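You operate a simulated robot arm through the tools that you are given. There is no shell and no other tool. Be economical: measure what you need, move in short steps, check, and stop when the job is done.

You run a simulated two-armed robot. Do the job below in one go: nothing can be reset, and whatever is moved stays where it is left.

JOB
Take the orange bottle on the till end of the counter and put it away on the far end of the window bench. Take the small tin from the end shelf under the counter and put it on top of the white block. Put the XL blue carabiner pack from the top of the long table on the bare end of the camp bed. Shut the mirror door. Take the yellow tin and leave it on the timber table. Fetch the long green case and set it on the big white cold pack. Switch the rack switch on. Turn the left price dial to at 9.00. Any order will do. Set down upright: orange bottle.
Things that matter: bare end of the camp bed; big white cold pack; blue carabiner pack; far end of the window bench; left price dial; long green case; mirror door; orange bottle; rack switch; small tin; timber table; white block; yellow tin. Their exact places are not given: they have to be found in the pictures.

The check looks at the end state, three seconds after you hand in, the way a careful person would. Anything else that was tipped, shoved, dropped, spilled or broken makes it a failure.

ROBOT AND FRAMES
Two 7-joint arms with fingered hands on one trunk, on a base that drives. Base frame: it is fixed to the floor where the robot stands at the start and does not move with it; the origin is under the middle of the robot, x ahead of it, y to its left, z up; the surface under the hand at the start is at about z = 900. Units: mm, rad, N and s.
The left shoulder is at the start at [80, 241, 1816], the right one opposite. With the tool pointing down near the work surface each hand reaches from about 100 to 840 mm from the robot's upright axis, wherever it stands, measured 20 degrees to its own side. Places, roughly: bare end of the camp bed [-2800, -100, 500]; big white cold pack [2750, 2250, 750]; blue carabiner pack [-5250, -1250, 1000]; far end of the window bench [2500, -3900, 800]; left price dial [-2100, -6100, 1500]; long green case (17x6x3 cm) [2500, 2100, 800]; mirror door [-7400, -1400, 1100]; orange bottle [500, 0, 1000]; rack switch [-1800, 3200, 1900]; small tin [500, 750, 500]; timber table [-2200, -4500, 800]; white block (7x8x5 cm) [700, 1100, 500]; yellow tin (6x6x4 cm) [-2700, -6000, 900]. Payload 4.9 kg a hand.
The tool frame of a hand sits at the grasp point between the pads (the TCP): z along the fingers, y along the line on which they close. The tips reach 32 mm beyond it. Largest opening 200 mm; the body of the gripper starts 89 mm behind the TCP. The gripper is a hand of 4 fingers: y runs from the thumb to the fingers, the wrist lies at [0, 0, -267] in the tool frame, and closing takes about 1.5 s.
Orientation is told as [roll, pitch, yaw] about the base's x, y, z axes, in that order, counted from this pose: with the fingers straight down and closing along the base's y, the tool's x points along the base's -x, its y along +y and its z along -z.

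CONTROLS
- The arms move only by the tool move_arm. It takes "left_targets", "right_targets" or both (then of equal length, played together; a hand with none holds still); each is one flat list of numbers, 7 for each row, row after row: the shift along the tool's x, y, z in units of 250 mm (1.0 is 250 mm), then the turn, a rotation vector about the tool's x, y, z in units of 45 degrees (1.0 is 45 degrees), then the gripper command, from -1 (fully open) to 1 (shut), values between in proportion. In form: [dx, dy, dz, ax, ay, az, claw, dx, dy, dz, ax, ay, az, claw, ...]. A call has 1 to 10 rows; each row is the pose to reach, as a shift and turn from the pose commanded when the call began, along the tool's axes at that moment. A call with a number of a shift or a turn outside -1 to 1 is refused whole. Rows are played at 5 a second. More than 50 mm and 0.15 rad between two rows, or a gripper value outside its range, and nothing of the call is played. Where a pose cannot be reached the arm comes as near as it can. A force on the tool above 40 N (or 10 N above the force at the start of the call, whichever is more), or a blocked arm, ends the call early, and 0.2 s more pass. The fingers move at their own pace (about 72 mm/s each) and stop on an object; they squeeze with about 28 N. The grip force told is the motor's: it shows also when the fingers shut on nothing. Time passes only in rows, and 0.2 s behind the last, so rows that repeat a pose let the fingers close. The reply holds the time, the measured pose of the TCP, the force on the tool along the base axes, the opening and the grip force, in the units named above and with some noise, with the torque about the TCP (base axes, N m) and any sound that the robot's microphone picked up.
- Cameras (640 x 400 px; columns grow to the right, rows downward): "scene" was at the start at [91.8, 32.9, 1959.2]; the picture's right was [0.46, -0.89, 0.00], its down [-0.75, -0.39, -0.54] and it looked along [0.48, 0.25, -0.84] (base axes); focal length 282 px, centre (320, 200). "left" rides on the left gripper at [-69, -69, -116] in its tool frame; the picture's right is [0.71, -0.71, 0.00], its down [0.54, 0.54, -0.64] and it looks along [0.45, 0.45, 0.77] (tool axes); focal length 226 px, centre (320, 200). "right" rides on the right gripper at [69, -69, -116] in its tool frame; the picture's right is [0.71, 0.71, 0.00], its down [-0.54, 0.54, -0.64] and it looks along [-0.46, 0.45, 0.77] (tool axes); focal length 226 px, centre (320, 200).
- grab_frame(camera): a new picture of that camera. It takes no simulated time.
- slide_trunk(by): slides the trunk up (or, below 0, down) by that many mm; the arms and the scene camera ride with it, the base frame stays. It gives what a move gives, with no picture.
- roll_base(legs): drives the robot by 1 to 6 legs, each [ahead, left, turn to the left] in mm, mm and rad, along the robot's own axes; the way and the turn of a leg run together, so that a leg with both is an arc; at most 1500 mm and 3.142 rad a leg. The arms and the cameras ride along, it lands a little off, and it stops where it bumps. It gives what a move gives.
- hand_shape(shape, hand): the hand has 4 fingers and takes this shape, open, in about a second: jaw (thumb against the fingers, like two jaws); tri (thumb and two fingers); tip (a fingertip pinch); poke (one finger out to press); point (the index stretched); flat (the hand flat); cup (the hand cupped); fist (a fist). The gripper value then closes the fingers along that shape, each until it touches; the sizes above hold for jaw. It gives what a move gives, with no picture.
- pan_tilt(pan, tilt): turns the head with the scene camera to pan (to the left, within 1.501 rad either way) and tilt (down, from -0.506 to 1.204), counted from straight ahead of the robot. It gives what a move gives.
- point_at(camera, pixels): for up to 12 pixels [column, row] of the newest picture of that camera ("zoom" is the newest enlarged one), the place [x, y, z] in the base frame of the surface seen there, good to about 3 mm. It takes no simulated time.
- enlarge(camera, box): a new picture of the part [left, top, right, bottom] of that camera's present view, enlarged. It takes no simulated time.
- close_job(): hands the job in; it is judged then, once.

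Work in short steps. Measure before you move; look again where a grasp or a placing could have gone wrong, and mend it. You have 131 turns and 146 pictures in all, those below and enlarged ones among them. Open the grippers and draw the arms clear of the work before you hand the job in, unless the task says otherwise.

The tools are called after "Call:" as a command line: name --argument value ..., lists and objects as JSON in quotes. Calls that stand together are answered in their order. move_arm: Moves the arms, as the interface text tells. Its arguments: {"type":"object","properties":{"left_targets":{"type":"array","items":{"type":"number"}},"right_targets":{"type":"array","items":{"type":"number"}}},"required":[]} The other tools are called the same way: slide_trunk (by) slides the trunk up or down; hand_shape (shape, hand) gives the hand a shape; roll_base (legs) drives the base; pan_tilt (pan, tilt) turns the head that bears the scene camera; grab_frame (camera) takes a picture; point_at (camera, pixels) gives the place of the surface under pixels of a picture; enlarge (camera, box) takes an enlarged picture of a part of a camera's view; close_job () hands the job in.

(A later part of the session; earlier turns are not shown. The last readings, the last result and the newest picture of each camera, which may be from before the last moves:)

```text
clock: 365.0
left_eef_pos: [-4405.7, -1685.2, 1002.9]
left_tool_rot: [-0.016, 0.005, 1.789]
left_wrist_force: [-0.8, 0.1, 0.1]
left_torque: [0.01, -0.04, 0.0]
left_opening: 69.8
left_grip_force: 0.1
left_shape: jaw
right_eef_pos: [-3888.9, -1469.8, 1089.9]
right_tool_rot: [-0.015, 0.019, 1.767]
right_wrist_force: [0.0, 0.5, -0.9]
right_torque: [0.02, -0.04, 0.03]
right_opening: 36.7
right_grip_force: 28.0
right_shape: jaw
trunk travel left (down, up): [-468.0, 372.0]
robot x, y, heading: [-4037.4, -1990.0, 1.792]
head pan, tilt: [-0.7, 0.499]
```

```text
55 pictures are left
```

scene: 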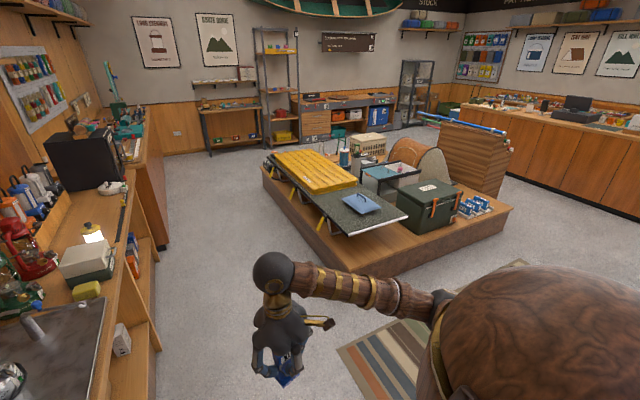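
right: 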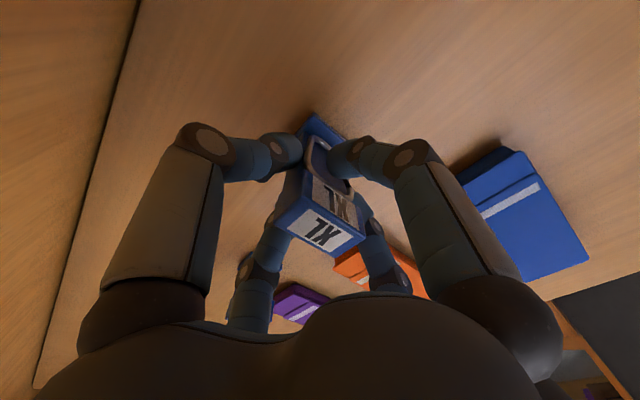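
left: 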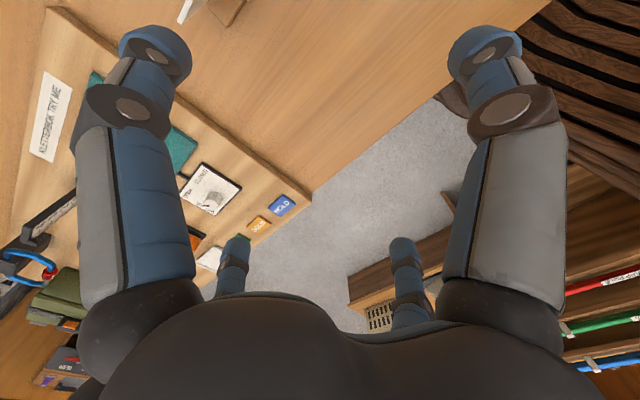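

The left side was caught near the lamp/counter. I step back 60 and right 350, straighten, and look left at the lamp and right at the bed.

Call:
roll_base --legs '[[-60, 0, 0], [0, -300, 0], [0, 0, -0.22]]'

Call:
pan_tilt --pan 1.0 --tilt 0.6

Call:
grab_frame --camera "scene"

Call:
pan_tilt --pan -0.6 --tilt 0.5

Call:
grab_frame --camera "scene"

Call:
point_at --camera "scene" --pixels '[[300, 200], [340, 215], [375, 195], [330, 190], [410, 215], [355, 240], [320, 250], [270, 170], [360, 202]]'

```text
clock: 368.4
left_eef_pos: [-4023.8, -1602.9, 1002.8]
left_tool_rot: [-0.013, 0.006, 1.568]
left_wrist_force: [0.3, -0.1, 0.7]
left_torque: [-0.01, 0.02, 0.02]
left_opening: 70.1
left_grip_force: 0.1
left_shape: jaw
right_eef_pos: [-3472.1, -1504.1, 1087.1]
right_tool_rot: [-0.013, 0.019, 1.548]
right_wrist_force: [-0.3, 0.2, -1.7]
right_torque: [0.05, 0.02, 0.0]
right_opening: 36.8
right_grip_force: 28.3
right_shape: jaw
trunk travel left (down, up): [-468.0, 372.0]
robot x, y, heading: [-3733.0, -1977.3, 1.573]
head pan, tilt: [-0.7, 0.499]
```

```text
clock: 370.1
left_eef_pos: [-4023.8, -1602.5, 1003.0]
left_tool_rot: [-0.013, 0.007, 1.567]
left_wrist_force: [0.1, 0.6, 0.3]
left_torque: [-0.02, -0.01, -0.03]
left_opening: 70.0
left_grip_force: 0.0
left_shape: jaw
right_eef_pos: [-3471.9, -1505.2, 1087.0]
right_tool_rot: [-0.013, 0.02, 1.547]
right_wrist_force: [-0.5, 0.4, -1.7]
right_torque: [0.0, -0.02, 0.01]
right_opening: 36.8
right_grip_force: 27.6
right_shape: jaw
trunk travel left (down, up): [-468.0, 372.0]
robot x, y, heading: [-3730.5, -1980.3, 1.577]
head pan, tilt: [1.0, 0.6]
```

```text
54 pictures are left
```

scene: 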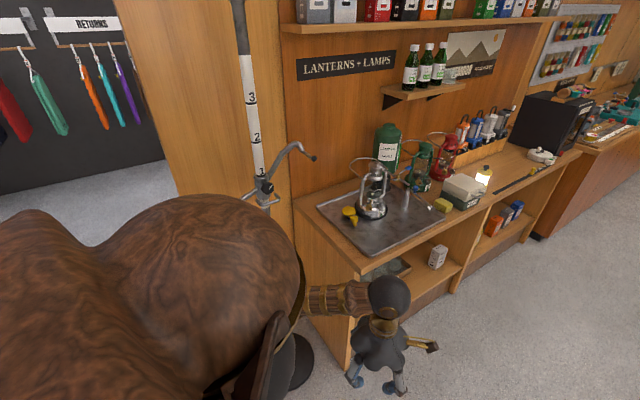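

```text
clock: 371.8
left_eef_pos: [-4024.3, -1601.8, 1002.1]
left_tool_rot: [-0.011, 0.007, 1.566]
left_wrist_force: [0.3, 0.1, 0.5]
left_torque: [-0.02, 0.04, -0.02]
left_opening: 69.9
left_grip_force: 0.1
left_shape: jaw
right_eef_pos: [-3472.5, -1504.7, 1087.5]
right_tool_rot: [-0.014, 0.021, 1.547]
right_wrist_force: [-0.1, 0.0, -2.2]
right_torque: [0.0, -0.01, 0.0]
right_opening: 37.2
right_grip_force: 28.1
right_shape: jaw
trunk travel left (down, up): [-468.0, 372.0]
robot x, y, heading: [-3727.8, -1981.6, 1.574]
head pan, tilt: [-0.6, 0.499]
```

```text
53 pictures are left
```

scene: 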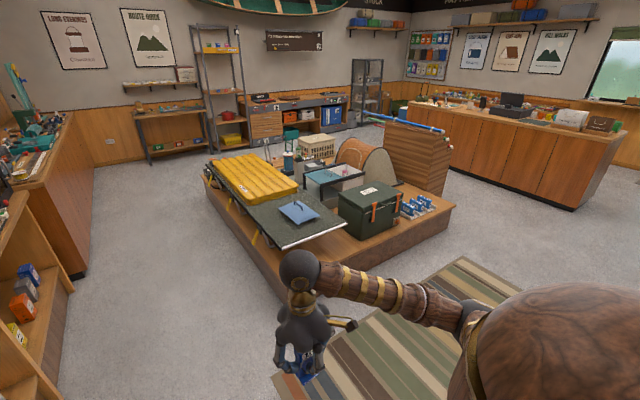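

```text
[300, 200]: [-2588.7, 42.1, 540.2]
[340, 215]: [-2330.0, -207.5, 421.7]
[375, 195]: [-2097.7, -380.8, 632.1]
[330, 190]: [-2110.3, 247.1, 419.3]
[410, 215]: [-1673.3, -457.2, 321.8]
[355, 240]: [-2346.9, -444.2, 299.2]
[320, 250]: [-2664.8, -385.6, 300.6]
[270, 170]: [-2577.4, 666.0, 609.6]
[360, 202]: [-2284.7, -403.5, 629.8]
```

The lamp stands fine. I measure the grey canvas of the bed's bare end around the small cushion.

Call:
enlarge --camera "scene" --box '[200, 140, 380, 270]'

Call:
point_at --camera "scene" --pixels '[[270, 220], [300, 228], [320, 225], [285, 240], [260, 205], [280, 210], [340, 226], [310, 190], [288, 247], [325, 215]]'

```text
3.08 times, centred on (290, 205) of scene
```

zoom: 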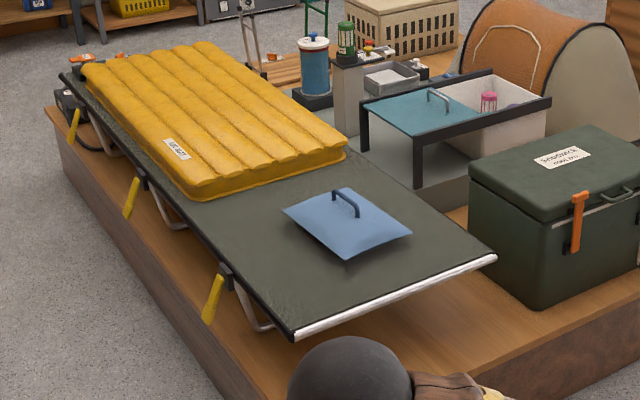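

```text
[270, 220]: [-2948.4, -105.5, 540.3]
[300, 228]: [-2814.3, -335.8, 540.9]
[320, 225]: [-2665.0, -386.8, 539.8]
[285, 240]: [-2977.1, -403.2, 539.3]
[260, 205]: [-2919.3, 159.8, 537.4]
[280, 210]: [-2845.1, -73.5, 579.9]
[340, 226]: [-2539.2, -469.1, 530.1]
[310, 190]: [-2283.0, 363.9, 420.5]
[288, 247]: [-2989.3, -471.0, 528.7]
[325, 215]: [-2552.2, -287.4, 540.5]
```

Canvas is at z≈540, x −3000…−2500, y −480…150; I'll set the pack at about (−2870,−300). I drive up to the platform and lower the trunk.

Call:
roll_base --legs '[[0, -620, 0], [860, 0, 0]]'

Call:
slide_trunk --by -390

```text
clock: 379.5
left_eef_pos: [-3392.0, -730.0, 1002.6]
left_tool_rot: [-0.012, 0.006, 1.555]
left_wrist_force: [-0.3, -0.3, 0.4]
left_torque: [0.02, -0.02, -0.01]
left_opening: 69.8
left_grip_force: 0.1
left_shape: jaw
right_eef_pos: [-2837.1, -640.3, 1085.9]
right_tool_rot: [-0.015, 0.022, 1.535]
right_wrist_force: [-0.5, -0.2, -1.5]
right_torque: [0.0, -0.01, 0.05]
right_opening: 37.0
right_grip_force: 27.7
right_shape: jaw
trunk travel left (down, up): [-468.0, 372.0]
robot x, y, heading: [-3101.7, -1108.9, 1.563]
head pan, tilt: [-0.6, 0.499]
```

```text
clock: 383.2
left_eef_pos: [-3393.3, -730.9, 612.8]
left_tool_rot: [-0.011, 0.007, 1.556]
left_wrist_force: [-0.2, 0.3, -0.5]
left_torque: [0.0, 0.01, 0.0]
left_opening: 70.0
left_grip_force: 0.0
left_shape: jaw
right_eef_pos: [-2838.6, -639.7, 697.2]
right_tool_rot: [-0.014, 0.021, 1.534]
right_wrist_force: [-0.2, 0.2, -1.5]
right_torque: [-0.01, -0.04, -0.03]
right_opening: 37.0
right_grip_force: 28.4
right_shape: jaw
trunk travel left (down, up): [-78.0, 762.0]
robot x, y, heading: [-3104.6, -1108.7, 1.56]
head pan, tilt: [-0.6, 0.499]
```

I reach forward over the bed in two steps, then down to z≈622.

Call:
move_arm --right_targets '[-0.17, 0, 0, 0, 0, 0, 1, -0.34, 0, 0, 0, 0, 0, 1, -0.51, 0, 0, 0, 0, 0, 1, -0.68, 0, 0, 0, 0, 0, 1, -0.85, 0, 0, 0, 0, 0, 1, -1, 0, 0, 0, 0, 0, 1]'

Call:
move_arm --right_targets '[-0.16, 0, 0, 0, 0, 0, 1, -0.32, 0, 0.05, 0, 0, 0, 1, -0.32, 0, 0.15, 0, 0, 0, 1, -0.32, 0, 0.23, 0, 0, 0, 1, -0.32, 0, 0.28, 0, 0, 0, 1, -0.32, 0, 0.3, 0, 0, 0, 1]'

Call:
grab_frame --camera "right"

```text
clock: 384.6
left_eef_pos: [-3392.4, -730.0, 612.3]
left_tool_rot: [-0.014, 0.007, 1.555]
left_wrist_force: [-0.3, -0.2, 0.2]
left_torque: [-0.02, 0.0, -0.02]
left_opening: 70.1
left_grip_force: 0.1
left_shape: jaw
right_eef_pos: [-2831.7, -388.4, 691.0]
right_tool_rot: [-0.014, 0.023, 1.534]
right_wrist_force: [1.0, -0.1, -2.1]
right_torque: [0.0, -0.01, -0.01]
right_opening: 36.8
right_grip_force: 28.5
right_shape: jaw
trunk travel left (down, up): [-78.0, 762.0]
robot x, y, heading: [-3107.1, -1111.2, 1.56]
head pan, tilt: [-0.6, 0.499]
```

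```text
clock: 385.7
left_eef_pos: [-3391.9, -730.5, 613.6]
left_tool_rot: [-0.014, 0.004, 1.552]
left_wrist_force: [0.4, -0.1, 0.0]
left_torque: [-0.05, 0.04, -0.01]
left_opening: 69.8
left_grip_force: 0.1
left_shape: jaw
right_eef_pos: [-2822.8, -310.5, 641.6]
right_tool_rot: [-0.014, 0.008, 1.533]
right_wrist_force: [-4.3, -17.4, 31.6]
right_torque: [-0.14, -0.03, -0.13]
right_opening: 37.6
right_grip_force: 27.9
right_shape: jaw
trunk travel left (down, up): [-78.0, 762.0]
robot x, y, heading: [-3103.3, -1110.6, 1.558]
head pan, tilt: [-0.6, 0.499]
stopped in row 5 (right hand): the force on the tool passed its limit at 44 N (the readings are from after the stop); the commanded pose is now the measured one
```

```text
51 pictures are left
```

right: 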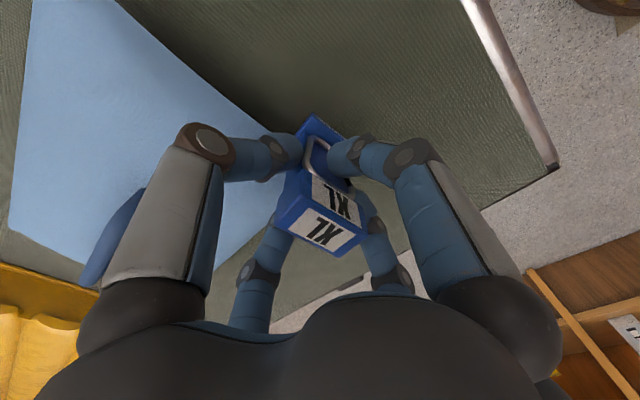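

Contact came 20 mm early; the cushion is just beside it. I lift 25, shift 65 mm back and 50 mm left, and lower again.

Call:
move_arm --right_targets '[0, 0, -0.1, 0, 0, 0, 1, 0.14, 0.1, -0.1, 0, 0, 0, 1, 0.26, 0.2, -0.1, 0, 0, 0, 1, 0.26, 0.2, 0, 0, 0, 0, 1, 0.26, 0.2, 0.04, 0, 0, 0, 1, 0.26, 0.2, 0.065, 0, 0, 0, 1]'

Call:
grab_frame --camera "right"

```text
clock: 387.1
left_eef_pos: [-3392.4, -729.1, 612.8]
left_tool_rot: [-0.013, 0.008, 1.553]
left_wrist_force: [-0.1, -0.4, 0.0]
left_torque: [0.01, -0.03, 0.01]
left_opening: 69.9
left_grip_force: 0.1
left_shape: jaw
right_eef_pos: [-2876.5, -373.9, 619.4]
right_tool_rot: [-0.013, 0.013, 1.534]
right_wrist_force: [0.6, -0.1, -2.2]
right_torque: [0.03, 0.02, 0.02]
right_opening: 37.6
right_grip_force: 28.3
right_shape: jaw
trunk travel left (down, up): [-78.0, 762.0]
robot x, y, heading: [-3104.2, -1110.3, 1.561]
head pan, tilt: [-0.6, 0.499]
```

```text
50 pictures are left
```

right: 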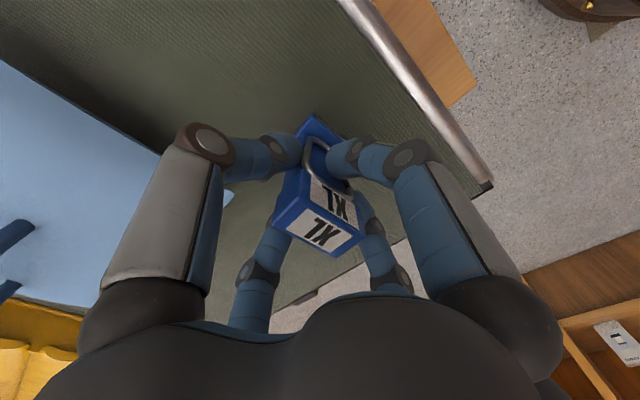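

No contact yet; I lower in small steps until the weight comes off.

Call:
move_arm --right_targets '[0, 0, 0.012, 0, 0, 0, 1, 0, 0, 0.024, 0, 0, 0, 1]'

```text
clock: 387.7
left_eef_pos: [-3392.5, -730.7, 613.7]
left_tool_rot: [-0.012, 0.004, 1.554]
left_wrist_force: [-0.6, 0.1, 0.5]
left_torque: [-0.01, 0.01, 0.0]
left_opening: 69.8
left_grip_force: 0.2
left_shape: jaw
right_eef_pos: [-2876.3, -372.8, 618.0]
right_tool_rot: [-0.014, 0.007, 1.533]
right_wrist_force: [0.6, 0.5, 29.6]
right_torque: [-0.03, -0.04, 0.0]
right_opening: 37.3
right_grip_force: 27.7
right_shape: jaw
trunk travel left (down, up): [-78.0, 762.0]
robot x, y, heading: [-3106.2, -1107.3, 1.563]
head pan, tilt: [-0.6, 0.499]
```

Firm contact at z≈618. I ease off, open, rise and check.

Call:
move_arm --right_targets '[0, 0, -0.018, 0, 0, 0, 1, 0, 0, -0.018, 0, 0, 0, 0.4, 0, 0, -0.018, 0, 0, 0, -0.1, 0, 0, -0.018, 0, 0, 0, -0.2, 0, 0, -0.2, 0, 0, 0, -0.2, 0, 0, -0.38, 0, 0, 0, -0.2, 0, 0, -0.55, 0, 0, 0, -0.2, 0, 0, -0.7, 0, 0, 0, -0.2]'

Call:
grab_frame --camera "right"

```text
clock: 389.5
left_eef_pos: [-3391.6, -730.1, 612.6]
left_tool_rot: [-0.015, 0.005, 1.553]
left_wrist_force: [0.7, 0.1, -0.4]
left_torque: [0.02, -0.01, -0.01]
left_opening: 69.8
left_grip_force: 0.1
left_shape: jaw
right_eef_pos: [-2878.9, -370.6, 789.3]
right_tool_rot: [-0.012, 0.014, 1.532]
right_wrist_force: [0.7, -0.2, -0.3]
right_torque: [0.0, -0.01, -0.02]
right_opening: 119.8
right_grip_force: 0.0
right_shape: jaw
trunk travel left (down, up): [-78.0, 762.0]
robot x, y, heading: [-3108.8, -1108.3, 1.558]
head pan, tilt: [-0.6, 0.499]
```

```text
49 pictures are left
```

right: 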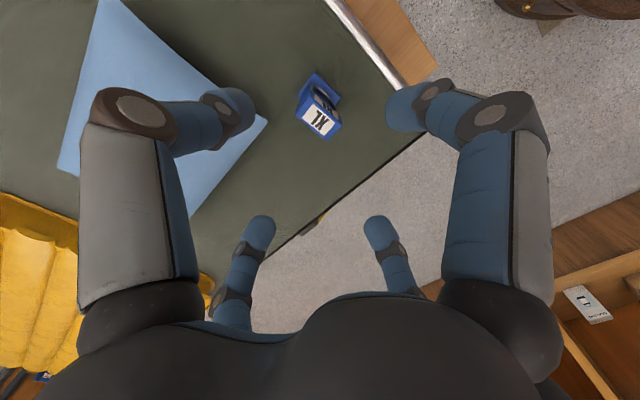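

The pack stands on the bed. I retract the arm, raise the trunk, and drive round the platform's west side up to y≈1700, then look for the rack switch.

Call:
move_arm --right_targets '[0.17, 0, 0, 0, 0, 0, 0, 0.34, 0, 0, 0, 0, 0, 0, 0.51, 0, 0, 0, 0, 0, 0, 0.68, 0, 0, 0, 0, 0, 0, 0.85, 0, 0, 0, 0, 0, 0, 1, 0, 0, 0, 0, 0, 0]'

Call:
slide_trunk --by 400

Call:
roll_base --legs '[[0, 700, 0], [1400, 0, 0], [1400, 0, 0]]'

Call:
pan_tilt --pan -0.7 --tilt 0.2

Call:
grab_frame --camera "scene"

```text
clock: 390.9
left_eef_pos: [-3390.7, -730.0, 612.6]
left_tool_rot: [-0.015, 0.005, 1.553]
left_wrist_force: [-0.4, 0.5, 0.6]
left_torque: [0.01, 0.02, 0.01]
left_opening: 70.0
left_grip_force: 0.0
left_shape: jaw
right_eef_pos: [-2887.8, -618.3, 790.5]
right_tool_rot: [-0.014, 0.012, 1.535]
right_wrist_force: [0.1, -0.1, -0.3]
right_torque: [0.0, 0.0, 0.03]
right_opening: 100.3
right_grip_force: 0.1
right_shape: jaw
trunk travel left (down, up): [-78.0, 762.0]
robot x, y, heading: [-3105.4, -1110.3, 1.56]
head pan, tilt: [-0.6, 0.499]
```

```text
clock: 394.7
left_eef_pos: [-3391.8, -729.7, 1013.0]
left_tool_rot: [-0.014, 0.007, 1.554]
left_wrist_force: [-0.3, 0.4, 0.1]
left_torque: [-0.02, -0.02, -0.03]
left_opening: 70.1
left_grip_force: 0.0
left_shape: jaw
right_eef_pos: [-2888.5, -618.9, 1192.5]
right_tool_rot: [-0.014, 0.013, 1.535]
right_wrist_force: [0.4, 0.2, -0.1]
right_torque: [0.0, -0.03, -0.03]
right_opening: 100.4
right_grip_force: 0.0
right_shape: jaw
trunk travel left (down, up): [-478.0, 362.0]
robot x, y, heading: [-3103.6, -1110.5, 1.559]
head pan, tilt: [-0.6, 0.499]
```

```text
clock: 404.4
left_eef_pos: [-4082.8, 599.8, 1012.3]
left_tool_rot: [-0.013, 0.004, 1.571]
left_wrist_force: [-0.5, -0.1, 0.5]
left_torque: [0.0, -0.01, -0.05]
left_opening: 69.9
left_grip_force: 0.1
left_shape: jaw
right_eef_pos: [-3579.5, 714.4, 1191.7]
right_tool_rot: [-0.014, 0.013, 1.543]
right_wrist_force: [-0.6, 0.1, 0.2]
right_torque: [0.01, -0.01, 0.0]
right_opening: 100.5
right_grip_force: 0.0
right_shape: jaw
trunk travel left (down, up): [-478.0, 362.0]
robot x, y, heading: [-3790.7, 222.6, 1.571]
head pan, tilt: [-0.6, 0.499]
stopped in leg 2: the robot was blocked; the commanded pose is now the measured one
```

```text
clock: 405.2
left_eef_pos: [-4081.8, 598.4, 1013.0]
left_tool_rot: [-0.013, 0.004, 1.57]
left_wrist_force: [0.4, 0.6, -0.3]
left_torque: [0.01, -0.01, 0.02]
left_opening: 69.8
left_grip_force: 0.0
left_shape: jaw
right_eef_pos: [-3579.2, 714.6, 1191.3]
right_tool_rot: [-0.013, 0.014, 1.543]
right_wrist_force: [0.3, -0.1, 0.4]
right_torque: [0.03, -0.01, -0.02]
right_opening: 100.6
right_grip_force: 0.1
right_shape: jaw
trunk travel left (down, up): [-478.0, 362.0]
robot x, y, heading: [-3792.3, 221.4, 1.57]
head pan, tilt: [-0.7, 0.201]
```

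```text
48 pictures are left
```

scene: 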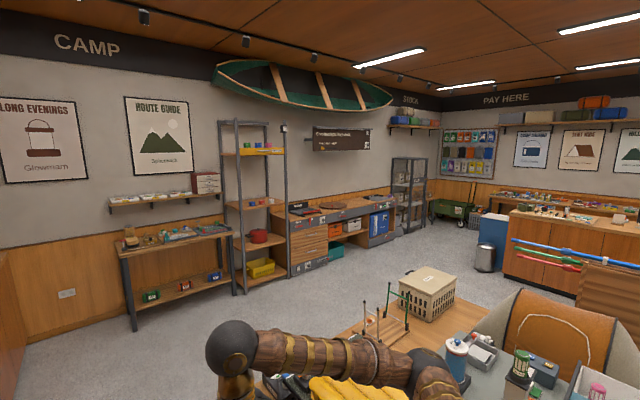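

Likely the left elbow met the second counter (x≈−4280). I shift right 150 and go on; meanwhile I enlarge the grey rack at (255,150) for the switch.

Call:
enlarge --camera "scene" --box '[210, 105, 310, 180]'

Call:
point_at --camera "scene" --pixels '[[283, 130], [285, 200], [240, 140], [262, 150], [300, 240], [230, 260]]'

Call:
roll_base --legs '[[-30, -150, 0], [1000, 0, 0], [0, -900, 0]]'

Call:
pan_tilt --pan -0.5 --tilt 0.1

Call:
grab_frame --camera "scene"

```text
5.33 times, centred on (260, 142) of scene
```

zoom: 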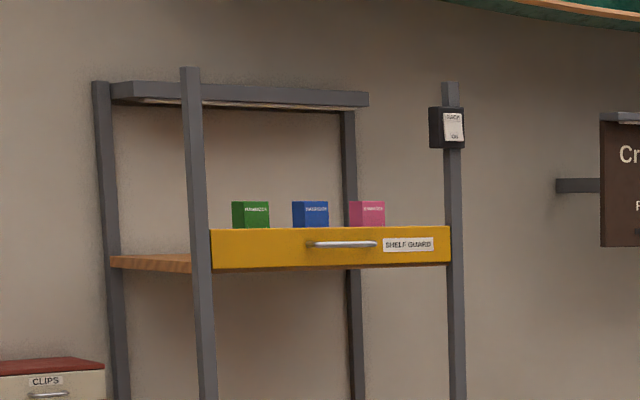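

```text
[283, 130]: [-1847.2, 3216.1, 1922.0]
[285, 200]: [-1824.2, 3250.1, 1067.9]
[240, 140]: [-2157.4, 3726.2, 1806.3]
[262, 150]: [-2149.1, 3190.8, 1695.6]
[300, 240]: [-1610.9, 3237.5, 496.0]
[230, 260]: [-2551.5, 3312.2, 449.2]
```

```text
clock: 413.2
left_eef_pos: [-3665.5, 1564.9, 1014.5]
left_tool_rot: [-0.012, 0.005, 1.567]
left_wrist_force: [1.6, -0.9, 0.9]
left_torque: [0.04, 0.11, -0.03]
left_opening: 69.9
left_grip_force: 0.1
left_shape: jaw
right_eef_pos: [-3161.3, 1678.9, 1190.9]
right_tool_rot: [-0.009, 0.011, 1.541]
right_wrist_force: [0.9, -0.5, 0.7]
right_torque: [0.0, 0.13, 0.02]
right_opening: 100.4
right_grip_force: 0.1
right_shape: jaw
trunk travel left (down, up): [-478.0, 362.0]
robot x, y, heading: [-3381.3, 1189.9, 1.569]
head pan, tilt: [-0.7, 0.201]
stopped in leg 3: the robot was blocked; the commanded pose is now the measured one
```

```text
clock: 413.9
left_eef_pos: [-3669.3, 1564.8, 1011.8]
left_tool_rot: [-0.015, 0.007, 1.567]
left_wrist_force: [1.8, -0.2, -0.2]
left_torque: [0.01, 0.05, 0.02]
left_opening: 70.3
left_grip_force: 0.1
left_shape: jaw
right_eef_pos: [-3165.7, 1679.2, 1191.7]
right_tool_rot: [-0.011, 0.01, 1.539]
right_wrist_force: [0.2, 0.8, 0.4]
right_torque: [0.0, 0.04, 0.04]
right_opening: 100.3
right_grip_force: 0.1
right_shape: jaw
trunk travel left (down, up): [-478.0, 362.0]
robot x, y, heading: [-3382.1, 1186.0, 1.565]
head pan, tilt: [-0.499, 0.099]
```

```text
46 pictures are left
```

scene: 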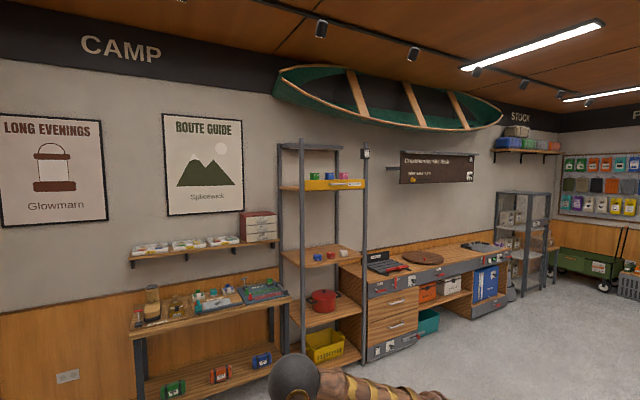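

Switch is at (−1847, 3216, 1922) on the rack's right post. I go further north, then right to x≈−1880, raise the trunk, and look closely.

Call:
roll_base --legs '[[0, 50, 0], [720, 0, 0], [0, -900, 0], [0, -650, 0]]'

Call:
slide_trunk --by 350

Call:
pan_tilt --pan 0.0 --tilt 0.1

Call:
grab_frame --camera "scene"

```text
clock: 419.8
left_eef_pos: [-3607.2, 2306.7, 1011.7]
left_tool_rot: [-0.021, 0.002, 1.684]
left_wrist_force: [-0.9, -1.1, 0.2]
left_torque: [0.1, -0.09, -0.01]
left_opening: 70.1
left_grip_force: 0.1
left_shape: jaw
right_eef_pos: [-3120.4, 2476.2, 1195.9]
right_tool_rot: [-0.021, 0.007, 1.658]
right_wrist_force: [-1.7, -0.7, 0.3]
right_torque: [0.07, -0.15, -0.02]
right_opening: 100.3
right_grip_force: 0.0
right_shape: jaw
trunk travel left (down, up): [-478.0, 362.0]
robot x, y, heading: [-3269.0, 1970.3, 1.681]
head pan, tilt: [-0.499, 0.099]
stopped in leg 3: the robot was blocked; the commanded pose is now the measured one
```

```text
clock: 423.2
left_eef_pos: [-3598.5, 2313.1, 1361.7]
left_tool_rot: [-0.016, 0.007, 1.683]
left_wrist_force: [0.7, -0.4, -0.1]
left_torque: [0.01, 0.01, -0.03]
left_opening: 70.2
left_grip_force: 0.0
left_shape: jaw
right_eef_pos: [-3111.3, 2484.1, 1541.3]
right_tool_rot: [-0.014, 0.012, 1.656]
right_wrist_force: [0.4, 0.7, -0.5]
right_torque: [0.0, -0.02, 0.01]
right_opening: 100.3
right_grip_force: 0.0
right_shape: jaw
trunk travel left (down, up): [-828.0, 12.0]
robot x, y, heading: [-3266.7, 1964.7, 1.681]
head pan, tilt: [-0.499, 0.099]
```

```text
clock: 424.1
left_eef_pos: [-3598.5, 2313.8, 1362.5]
left_tool_rot: [-0.014, 0.007, 1.684]
left_wrist_force: [-0.9, 0.0, 0.5]
left_torque: [-0.03, 0.02, 0.01]
left_opening: 70.0
left_grip_force: 0.0
left_shape: jaw
right_eef_pos: [-3111.3, 2483.3, 1542.5]
right_tool_rot: [-0.013, 0.013, 1.656]
right_wrist_force: [0.4, -0.2, 0.4]
right_torque: [-0.02, 0.05, -0.02]
right_opening: 100.3
right_grip_force: 0.1
right_shape: jaw
trunk travel left (down, up): [-828.0, 12.0]
robot x, y, heading: [-3269.4, 1968.6, 1.684]
head pan, tilt: [0.0, 0.099]
```

```text
45 pictures are left
```

scene: 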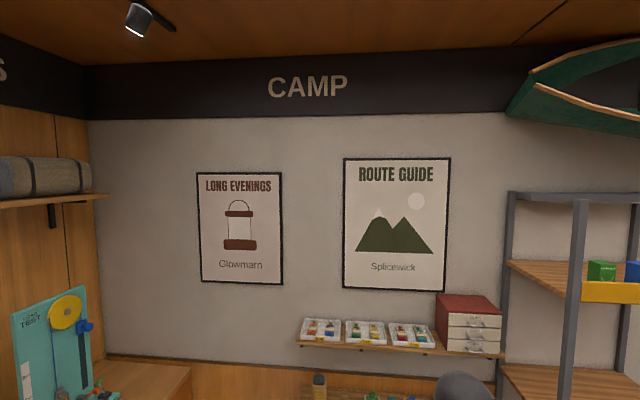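

Blocked again to the right. I look right-down to see what is there.

Call:
pan_tilt --pan -1.1 --tilt 0.7

Call:
grab_frame --camera "scene"

Call:
point_at --camera "scene" --pixels '[[100, 200], [200, 200], [300, 150], [250, 250], [400, 150], [350, 100], [150, 300], [50, 150], [450, 100]]'

```text
clock: 425.5
left_eef_pos: [-3600.0, 2313.6, 1362.5]
left_tool_rot: [-0.015, 0.006, 1.681]
left_wrist_force: [0.5, 0.3, -0.7]
left_torque: [0.02, 0.0, 0.01]
left_opening: 70.0
left_grip_force: 0.1
left_shape: jaw
right_eef_pos: [-3112.8, 2484.0, 1541.3]
right_tool_rot: [-0.016, 0.011, 1.657]
right_wrist_force: [-0.6, 0.2, 0.2]
right_torque: [0.02, 0.04, 0.01]
right_opening: 100.2
right_grip_force: 0.1
right_shape: jaw
trunk travel left (down, up): [-828.0, 12.0]
robot x, y, heading: [-3268.6, 1968.3, 1.678]
head pan, tilt: [-1.1, 0.7]
```

```text
44 pictures are left
```

scene: 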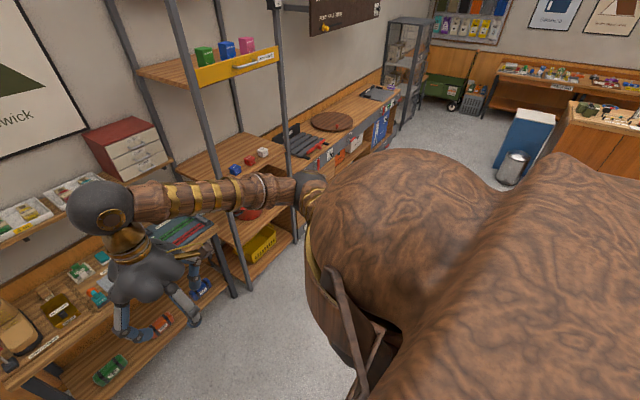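

```text
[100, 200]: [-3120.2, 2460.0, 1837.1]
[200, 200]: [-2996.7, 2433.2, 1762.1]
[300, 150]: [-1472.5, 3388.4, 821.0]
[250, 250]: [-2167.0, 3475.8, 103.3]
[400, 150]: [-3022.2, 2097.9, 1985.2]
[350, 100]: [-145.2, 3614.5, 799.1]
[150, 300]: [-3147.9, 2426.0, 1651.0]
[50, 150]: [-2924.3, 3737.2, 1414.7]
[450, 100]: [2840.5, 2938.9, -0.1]
```

Nothing is in the way ahead, so the platform's corner behind must be catching. I go 270 mm further north, straighten and sidestep right.

Call:
roll_base --legs '[[60, 60, 0], [220, 0, -0.11], [0, -800, 0], [0, -640, 0]]'

Call:
pan_tilt --pan 0.0 --tilt 0.1

Call:
grab_frame --camera "scene"

```text
clock: 434.9
left_eef_pos: [-2200.6, 2624.5, 1361.3]
left_tool_rot: [-0.017, 0.008, 1.577]
left_wrist_force: [0.1, -0.6, -0.1]
left_torque: [-0.03, -0.06, 0.01]
left_opening: 70.2
left_grip_force: 0.1
left_shape: jaw
right_eef_pos: [-1697.4, 2742.6, 1541.9]
right_tool_rot: [-0.016, 0.012, 1.551]
right_wrist_force: [-1.0, -0.3, -0.5]
right_torque: [0.0, -0.06, 0.01]
right_opening: 100.3
right_grip_force: 0.0
right_shape: jaw
trunk travel left (down, up): [-828.0, 12.0]
robot x, y, heading: [-1907.5, 2244.8, 1.576]
head pan, tilt: [-1.1, 0.7]
```

```text
clock: 436.2
left_eef_pos: [-2198.9, 2623.9, 1361.8]
left_tool_rot: [-0.015, 0.008, 1.576]
left_wrist_force: [-0.3, -0.7, 0.3]
left_torque: [-0.02, 0.01, -0.02]
left_opening: 70.0
left_grip_force: 0.0
left_shape: jaw
right_eef_pos: [-1693.6, 2742.3, 1541.6]
right_tool_rot: [-0.015, 0.014, 1.549]
right_wrist_force: [0.2, 0.1, 0.0]
right_torque: [-0.02, -0.03, -0.02]
right_opening: 100.5
right_grip_force: 0.0
right_shape: jaw
trunk travel left (down, up): [-828.0, 12.0]
robot x, y, heading: [-1905.5, 2246.9, 1.577]
head pan, tilt: [0.0, 0.099]
```

```text
43 pictures are left
```

scene: 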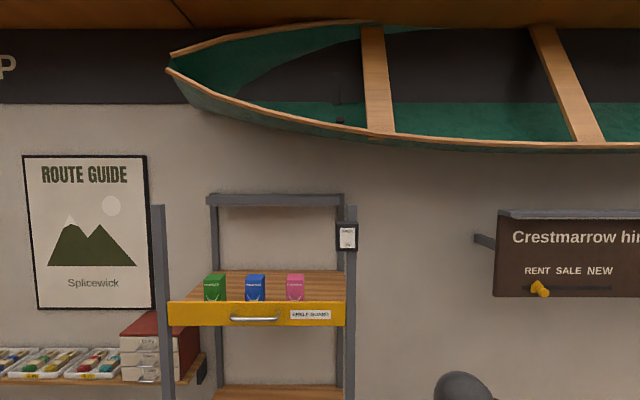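

Good. The switch is at (346,236). I enlarge and measure it.

Call:
enlarge --camera "scene" --box '[326, 216, 366, 256]'

Call:
point_at --camera "scene" --pixels '[[346, 229], [346, 236], [346, 244], [338, 236], [355, 236]]'

```text
10.00 times, centred on (346, 236) of scene
```

zoom: 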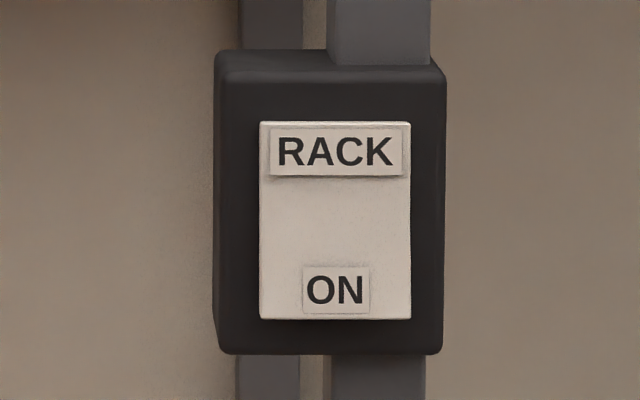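

```text
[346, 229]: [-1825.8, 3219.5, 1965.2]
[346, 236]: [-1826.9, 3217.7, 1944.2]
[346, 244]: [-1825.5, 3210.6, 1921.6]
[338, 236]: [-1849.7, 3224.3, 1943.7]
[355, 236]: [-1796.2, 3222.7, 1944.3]
```

The lower (ON) end of the rocker stands out (y 3211 against 3219), so it must be pressed in at about (−1826, 3211, 1920). I turn the closed right hand to point forward at that height.

Call:
move_arm --right_targets '[-0.05, 0, -0.1, 0, -0.125, 0, 1, -0.1, 0, -0.2, 0, -0.25, 0, 1, -0.15, 0, -0.3, 0, -0.375, 0, 1, -0.2, 0, -0.4, 0, -0.5, 0, 1, -0.25, 0, -0.5, 0, -0.625, 0, 1, -0.3, 0, -0.6, 0, -0.75, 0, 1, -0.35, 0, -0.7, 0, -0.875, 0, 1, -0.4, 0, -0.76, 0, -1, 0, 1]'

Call:
move_arm --right_targets '[-0.067, 0.066, -0.067, 0, -0.125, 0, 1, -0.134, 0.13, -0.134, 0, -0.25, 0, 1, -0.2, 0.2, -0.2, 0, -0.375, 0, 1, -0.27, 0.265, -0.27, 0, -0.5, 0, 1, -0.335, 0.33, -0.335, 0, -0.625, 0, 1, -0.4, 0.4, -0.4, 0, -0.75, 0, 1, -0.47, 0.465, -0.47, 0, -0.875, 0, 1, -0.537, 0.53, -0.537, 0, -1, 0, 1]'

Call:
grab_frame --camera "scene"

```text
clock: 438.1
left_eef_pos: [-2197.8, 2624.4, 1363.0]
left_tool_rot: [-0.014, 0.008, 1.577]
left_wrist_force: [0.2, -0.5, 0.2]
left_torque: [0.0, 0.0, 0.01]
left_opening: 70.0
left_grip_force: 0.0
left_shape: jaw
right_eef_pos: [-1694.8, 2844.6, 1730.7]
right_tool_rot: [-0.019, -0.774, 1.563]
right_wrist_force: [-0.3, 0.1, -0.3]
right_torque: [-0.02, 0.02, -0.03]
right_opening: 0.2
right_grip_force: 28.0
right_shape: jaw
trunk travel left (down, up): [-828.0, 12.0]
robot x, y, heading: [-1906.5, 2249.9, 1.574]
head pan, tilt: [0.0, 0.099]
```

```text
clock: 439.9
left_eef_pos: [-2198.5, 2623.6, 1362.7]
left_tool_rot: [-0.014, 0.007, 1.575]
left_wrist_force: [-0.3, -0.4, 1.5]
left_torque: [0.0, -0.01, -0.02]
left_opening: 69.9
left_grip_force: 0.1
left_shape: jaw
right_eef_pos: [-1831.9, 2848.2, 1919.3]
right_tool_rot: [-0.873, -1.551, 2.42]
right_wrist_force: [-0.3, 0.7, 0.9]
right_torque: [-0.03, 0.03, 0.0]
right_opening: 0.1
right_grip_force: 28.7
right_shape: jaw
right hand out of reach, approached as far as the arm can: row 3, 4, 5, 6, 7
trunk travel left (down, up): [-828.0, 12.0]
robot x, y, heading: [-1901.0, 2250.4, 1.576]
head pan, tilt: [0.0, 0.099]
```

```text
41 pictures are left
```

scene: 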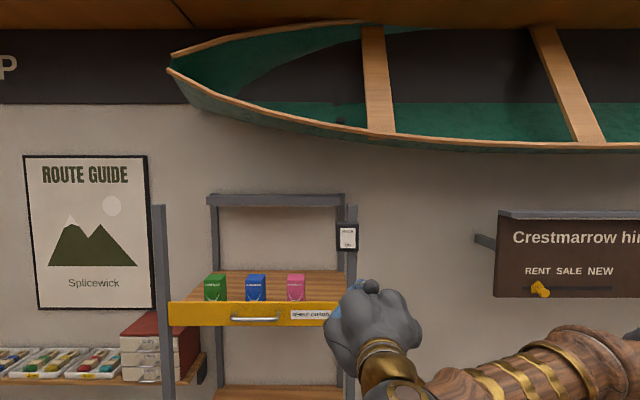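

The hand points forward at z≈1919. I advance 250 mm, then slowly press the rocker's lower end.

Call:
move_arm --right_targets '[0, 0, 0.17, 0, 0, 0, 1, 0, -0.01, 0.34, 0, 0, 0, 1, -0.01, -0.015, 0.51, 0, 0, 0, 1, -0.02, -0.02, 0.68, 0, 0, 0, 1, -0.03, -0.024, 0.85, 0, 0, 0, 1, -0.03, -0.024, 1, 0, 0, 0, 1]'

Call:
move_arm --right_targets '[0, 0, 0.15, 0, 0, 0, 1, 0, 0, 0.26, 0, 0, 0, 1, 0, 0, 0.3, 0, 0, 0, 1, 0, 0, 0.33, 0, 0, 0, 1, 0, 0, 0.35, 0, 0, 0, 1, 0, 0, 0.37, 0, 0, 0, 1, 0, 0, 0.39, 0, 0, 0, 1]'

Call:
enlarge --camera "scene" --box '[306, 206, 386, 266]'

```text
clock: 441.2
left_eef_pos: [-2197.0, 2627.3, 1362.1]
left_tool_rot: [-0.015, 0.01, 1.575]
left_wrist_force: [0.6, 0.0, -0.1]
left_torque: [-0.04, 0.0, -0.01]
left_opening: 69.9
left_grip_force: 0.1
left_shape: jaw
right_eef_pos: [-1818.3, 3103.3, 1922.3]
right_tool_rot: [-0.813, -1.552, 2.365]
right_wrist_force: [-0.5, 0.2, 0.1]
right_torque: [0.02, 0.0, -0.01]
right_opening: 0.0
right_grip_force: 28.2
right_shape: jaw
trunk travel left (down, up): [-828.0, 12.0]
robot x, y, heading: [-1907.2, 2243.9, 1.576]
head pan, tilt: [0.0, 0.099]
```

```text
clock: 442.7
left_eef_pos: [-2195.4, 2617.2, 1364.2]
left_tool_rot: [-0.015, 0.003, 1.576]
left_wrist_force: [0.9, -0.5, -0.4]
left_torque: [-0.01, 0.01, 0.0]
left_opening: 70.2
left_grip_force: 0.1
left_shape: jaw
right_eef_pos: [-1816.9, 3177.0, 1926.5]
right_tool_rot: [-1.047, -1.556, 2.6]
right_wrist_force: [2.0, -34.1, -5.8]
right_torque: [0.12, 0.0, 0.1]
right_opening: 0.1
right_grip_force: 27.8
right_shape: jaw
trunk travel left (down, up): [-828.0, 12.0]
robot x, y, heading: [-1903.5, 2246.5, 1.571]
head pan, tilt: [0.0, 0.099]
stopped in row 7 (right hand): the force on the tool passed its limit at 43 N (the readings are from after the stop); the commanded pose is now the measured one
```

```text
6.67 times, centred on (346, 236) of scene
```

zoom: 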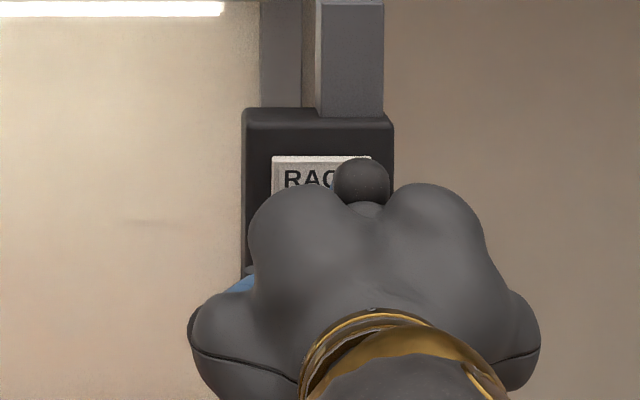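

A light came on at top left: the rack switch works. I retreat and verify.

Call:
move_arm --right_targets '[0, 0, -0.17, 0, 0, 0, 1, 0, 0, -0.34, 0, 0, 0, 1, 0, 0, -0.51, 0, 0, 0, 1, 0, 0, -0.68, 0, 0, 0, 1, 0, 0, -0.85, 0, 0, 0, 1, 0, 0, -1, 0, 0, 0, 1]'

Call:
enlarge --camera "scene" --box '[186, 170, 386, 310]'

Call:
move_arm --right_targets '[0.09, -0.05, -0.05, 0, 0.125, 0, 0.5, 0.18, -0.1, -0.1, 0, 0.25, 0, 0.2, 0.27, -0.15, -0.15, 0, 0.375, 0, 0.2, 0.36, -0.2, -0.2, 0, 0.5, 0, 0.2, 0.45, -0.25, -0.2, 0, 0.625, 0, 0.2, 0.54, -0.3, -0.2, 0, 0.75, 0, 0.2, 0.63, -0.35, -0.2, 0, 0.875, 0, 0.2, 0.72, -0.4, -0.2, 0, 1, 0, 0.2]'

Call:
move_arm --right_targets '[0.06, 0, 0.06, 0, 0.125, 0, 0.2, 0.12, 0, 0.12, 0, 0.25, 0, 0.2, 0.18, 0, 0.18, 0, 0.375, 0, 0.2, 0.24, 0, 0.24, 0, 0.5, 0, 0.2, 0.3, 0, 0.3, 0, 0.625, 0, 0.2, 0.36, 0, 0.36, 0, 0.75, 0, 0.2, 0.42, 0, 0.42, 0, 0.875, 0, 0.2, 0.48, 0, 0.48, 0, 0.98, 0, 0.2]'

```text
clock: 444.1
left_eef_pos: [-2197.0, 2621.3, 1362.8]
left_tool_rot: [-0.016, 0.006, 1.577]
left_wrist_force: [0.3, 0.3, -0.4]
left_torque: [0.02, 0.01, 0.0]
left_opening: 70.0
left_grip_force: 0.0
left_shape: jaw
right_eef_pos: [-1823.6, 2936.2, 1923.4]
right_tool_rot: [-0.831, -1.552, 2.382]
right_wrist_force: [0.0, -0.7, 0.2]
right_torque: [-0.03, 0.0, -0.01]
right_opening: 0.0
right_grip_force: 27.5
right_shape: jaw
trunk travel left (down, up): [-828.0, 12.0]
robot x, y, heading: [-1903.3, 2248.1, 1.573]
head pan, tilt: [0.0, 0.099]
```

```text
2.86 times, centred on (286, 240) of scene
```

zoom: 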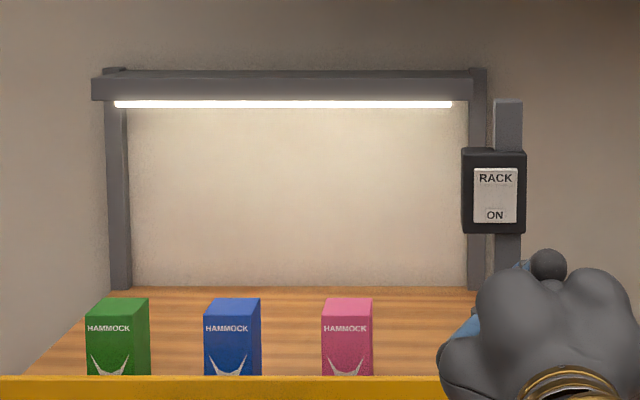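

```text
clock: 445.9
left_eef_pos: [-2200.5, 2621.3, 1362.1]
left_tool_rot: [-0.016, 0.007, 1.576]
left_wrist_force: [1.1, -1.0, 0.8]
left_torque: [0.02, -0.05, -0.03]
left_opening: 69.9
left_grip_force: 0.1
left_shape: jaw
right_eef_pos: [-1725.3, 2885.1, 1746.4]
right_tool_rot: [-0.024, -0.769, 1.57]
right_wrist_force: [-0.8, 0.0, 1.4]
right_torque: [0.0, -0.04, -0.05]
right_opening: 79.9
right_grip_force: 0.1
right_shape: jaw
trunk travel left (down, up): [-828.0, 12.0]
robot x, y, heading: [-1906.8, 2245.6, 1.575]
head pan, tilt: [0.0, 0.099]
```

```text
clock: 447.7
left_eef_pos: [-2195.9, 2625.1, 1361.0]
left_tool_rot: [-0.014, 0.008, 1.577]
left_wrist_force: [0.4, 0.2, -0.3]
left_torque: [0.04, -0.02, -0.01]
left_opening: 70.0
left_grip_force: 0.0
left_shape: jaw
right_eef_pos: [-1718.4, 2884.0, 1575.6]
right_tool_rot: [-0.013, 0.001, 1.552]
right_wrist_force: [-1.1, -0.4, -0.2]
right_torque: [-0.03, -0.01, 0.02]
right_opening: 79.5
right_grip_force: 0.1
right_shape: jaw
trunk travel left (down, up): [-828.0, 12.0]
robot x, y, heading: [-1903.4, 2247.1, 1.576]
head pan, tilt: [0.0, 0.099]
```

The rack light is on. I tuck the arm, drive east along y≈2200 to x≈600 and turn to face the counter's north end.

Call:
move_arm --right_targets '[0.18, 0.05, 0.1, 0, 0, 0, 0.2, 0.36, 0.1, 0.2, 0, 0, 0, 0.2, 0.54, 0.1, 0.3, 0, 0, 0, 0.2, 0.7, 0.1, 0.4, 0, 0, 0, 0.2, 0.85, 0.1, 0.5, 0, 0, 0, 0.2]'

Call:
roll_base --legs '[[-40, 0, 0], [0, -1250, 0], [0, -1250, 0], [0, 0, 1.57], [0, 0, 1.57]]'

Call:
pan_tilt --pan 0.0 --tilt 0.7

Call:
grab_frame --camera "scene"

```text
refused: row 1 steps farther than a row can; nothing moved
```

```text
clock: 468.1
left_eef_pos: [897.5, 1838.5, 1361.4]
left_tool_rot: [-0.014, 0.007, -1.554]
left_wrist_force: [0.3, 0.2, -0.7]
left_torque: [0.01, 0.0, -0.02]
left_opening: 70.2
left_grip_force: 0.1
left_shape: jaw
right_eef_pos: [424.1, 1573.7, 1577.3]
right_tool_rot: [-0.015, 0.0, -1.579]
right_wrist_force: [-0.6, -0.7, 0.0]
right_torque: [-0.01, -0.01, 0.0]
right_opening: 79.6
right_grip_force: 0.0
right_shape: jaw
trunk travel left (down, up): [-828.0, 12.0]
robot x, y, heading: [599.6, 2215.3, -1.557]
head pan, tilt: [0.0, 0.099]
```

```text
clock: 469.1
left_eef_pos: [899.5, 1840.0, 1362.6]
left_tool_rot: [-0.014, 0.007, -1.555]
left_wrist_force: [0.5, 0.2, -0.3]
left_torque: [0.01, -0.03, -0.02]
left_opening: 70.1
left_grip_force: 0.1
left_shape: jaw
right_eef_pos: [425.6, 1576.1, 1577.2]
right_tool_rot: [-0.013, 0.001, -1.581]
right_wrist_force: [-0.3, -0.3, 0.3]
right_torque: [0.02, 0.01, -0.01]
right_opening: 80.0
right_grip_force: 0.0
right_shape: jaw
trunk travel left (down, up): [-828.0, 12.0]
robot x, y, heading: [602.0, 2214.8, -1.556]
head pan, tilt: [0.0, 0.7]
```

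```text
38 pictures are left
```

scene: 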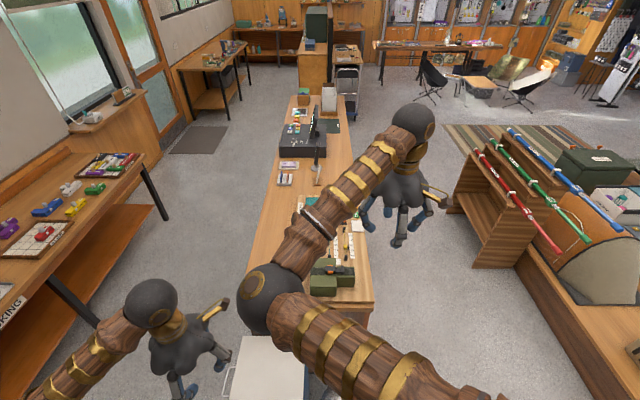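

A white cart/slab stands at the counter end (265,370). I lower the trunk, retract the right hand, and look down there.

Call:
move_arm --right_targets '[0.16, -0.05, 0.06, 0, 0, 0, 0.2, 0.32, -0.1, 0.12, 0, 0, 0, 0.2, 0.48, -0.15, 0.18, 0, 0, 0, 0.2, 0.64, -0.2, 0.24, 0, 0, 0, 0.2, 0.8, -0.25, 0.3, 0, 0, 0, 0.2]'

Call:
slide_trunk --by -400

Call:
pan_tilt --pan 0.1 --tilt 0.8

Call:
grab_frame --camera "scene"

Call:
point_at --camera "scene" --pixels '[[320, 150], [320, 200], [320, 250], [280, 300], [350, 220], [250, 250], [380, 250], [300, 120]]'

```text
clock: 470.3
left_eef_pos: [898.3, 1841.3, 1362.5]
left_tool_rot: [-0.014, 0.005, -1.555]
left_wrist_force: [-0.2, -0.5, -0.9]
left_torque: [0.0, 0.0, 0.0]
left_opening: 70.2
left_grip_force: 0.1
left_shape: jaw
right_eef_pos: [362.2, 1778.5, 1503.7]
right_tool_rot: [-0.012, -0.003, -1.576]
right_wrist_force: [-0.4, 0.3, -0.2]
right_torque: [-0.04, -0.05, 0.01]
right_opening: 80.1
right_grip_force: 0.1
right_shape: jaw
trunk travel left (down, up): [-828.0, 12.0]
robot x, y, heading: [598.9, 2214.7, -1.559]
head pan, tilt: [0.0, 0.7]
```

```text
clock: 474.1
left_eef_pos: [898.8, 1839.9, 962.7]
left_tool_rot: [-0.016, 0.008, -1.556]
left_wrist_force: [-0.4, -0.9, -0.3]
left_torque: [-0.03, -0.05, -0.02]
left_opening: 70.2
left_grip_force: 0.1
left_shape: jaw
right_eef_pos: [362.1, 1775.8, 1102.2]
right_tool_rot: [-0.013, 0.0, -1.579]
right_wrist_force: [0.3, 0.4, -0.3]
right_torque: [0.04, 0.01, 0.0]
right_opening: 80.1
right_grip_force: 0.0
right_shape: jaw
trunk travel left (down, up): [-428.0, 412.0]
robot x, y, heading: [606.0, 2217.2, -1.556]
head pan, tilt: [0.0, 0.7]
```

```text
clock: 474.8
left_eef_pos: [898.7, 1839.6, 961.8]
left_tool_rot: [-0.016, 0.007, -1.554]
left_wrist_force: [-0.4, -0.7, -0.9]
left_torque: [0.02, 0.0, 0.03]
left_opening: 70.0
left_grip_force: 0.1
left_shape: jaw
right_eef_pos: [362.6, 1776.9, 1103.5]
right_tool_rot: [-0.015, 0.0, -1.58]
right_wrist_force: [0.0, 0.6, -0.5]
right_torque: [0.01, -0.03, 0.03]
right_opening: 79.8
right_grip_force: 0.0
right_shape: jaw
trunk travel left (down, up): [-428.0, 412.0]
robot x, y, heading: [599.2, 2213.2, -1.557]
head pan, tilt: [0.099, 0.799]
```

```text
37 pictures are left
```

scene: 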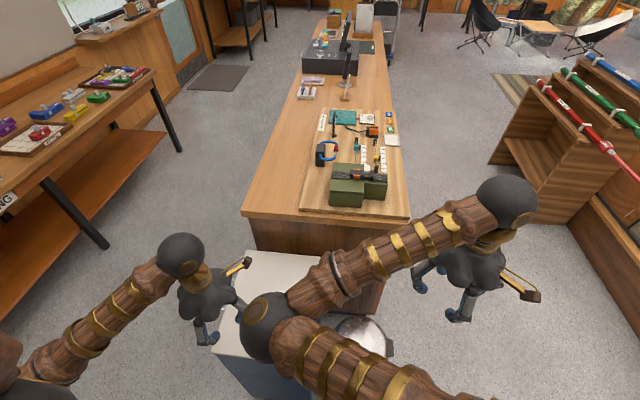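

```text
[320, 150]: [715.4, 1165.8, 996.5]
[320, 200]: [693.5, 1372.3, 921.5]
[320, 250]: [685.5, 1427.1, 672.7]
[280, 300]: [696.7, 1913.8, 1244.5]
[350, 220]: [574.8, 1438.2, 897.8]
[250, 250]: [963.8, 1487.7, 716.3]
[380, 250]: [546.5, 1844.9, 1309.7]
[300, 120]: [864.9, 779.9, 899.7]
```

The shelf must be reached from the staff side (west). I raise the trunk for clearance, go round to about (−130, 1000), face the counter, and look under it.

Call:
slide_trunk --by 200

Call:
roll_base --legs '[[0, -750, 0], [1250, 0, 0], [0, 0, 1.56]]'

Call:
pan_tilt --pan 0.0 --tilt 0.9

Call:
grab_frame --camera "scene"

```text
clock: 476.9
left_eef_pos: [899.4, 1839.5, 1161.9]
left_tool_rot: [-0.016, 0.008, -1.554]
left_wrist_force: [-0.7, 0.4, 0.1]
left_torque: [0.0, 0.03, 0.0]
left_opening: 70.0
left_grip_force: 0.0
left_shape: jaw
right_eef_pos: [362.5, 1775.5, 1301.9]
right_tool_rot: [-0.015, 0.0, -1.58]
right_wrist_force: [0.9, -0.2, 0.4]
right_torque: [-0.01, 0.0, -0.04]
right_opening: 79.7
right_grip_force: 0.1
right_shape: jaw
trunk travel left (down, up): [-628.0, 212.0]
robot x, y, heading: [599.7, 2212.4, -1.558]
head pan, tilt: [0.099, 0.799]
```

```text
clock: 490.7
left_eef_pos: [253.2, 1238.1, 1162.9]
left_tool_rot: [-0.014, 0.007, -0.02]
left_wrist_force: [0.3, -1.1, 0.7]
left_torque: [0.0, -0.04, -0.04]
left_opening: 70.0
left_grip_force: 0.1
left_shape: jaw
right_eef_pos: [298.0, 699.8, 1303.4]
right_tool_rot: [-0.016, -0.001, -0.043]
right_wrist_force: [0.2, 0.0, -0.2]
right_torque: [0.0, -0.02, -0.01]
right_opening: 79.6
right_grip_force: 0.1
right_shape: jaw
trunk travel left (down, up): [-628.0, 212.0]
robot x, y, heading: [-135.4, 953.8, -0.019]
head pan, tilt: [0.099, 0.799]
```

```text
clock: 491.3
left_eef_pos: [252.5, 1237.9, 1161.6]
left_tool_rot: [-0.016, 0.008, -0.019]
left_wrist_force: [-0.4, -0.4, -0.4]
left_torque: [0.0, -0.03, 0.01]
left_opening: 70.2
left_grip_force: 0.0
left_shape: jaw
right_eef_pos: [298.4, 700.3, 1302.1]
right_tool_rot: [-0.015, 0.001, -0.042]
right_wrist_force: [-0.5, 0.7, 0.3]
right_torque: [0.0, 0.0, -0.02]
right_opening: 79.7
right_grip_force: 0.0
right_shape: jaw
trunk travel left (down, up): [-628.0, 212.0]
robot x, y, heading: [-130.6, 953.4, -0.018]
head pan, tilt: [0.0, 0.901]
```

```text
36 pictures are left
```

scene: 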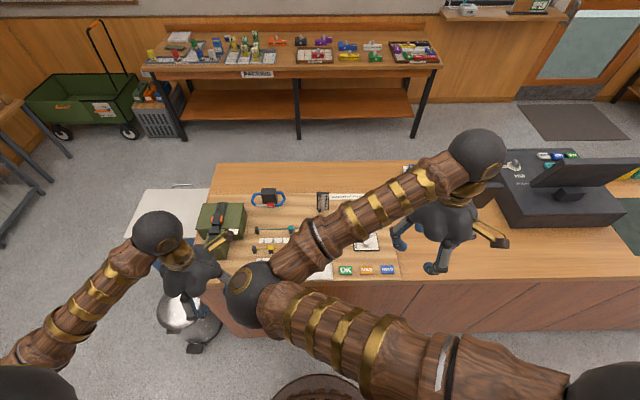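

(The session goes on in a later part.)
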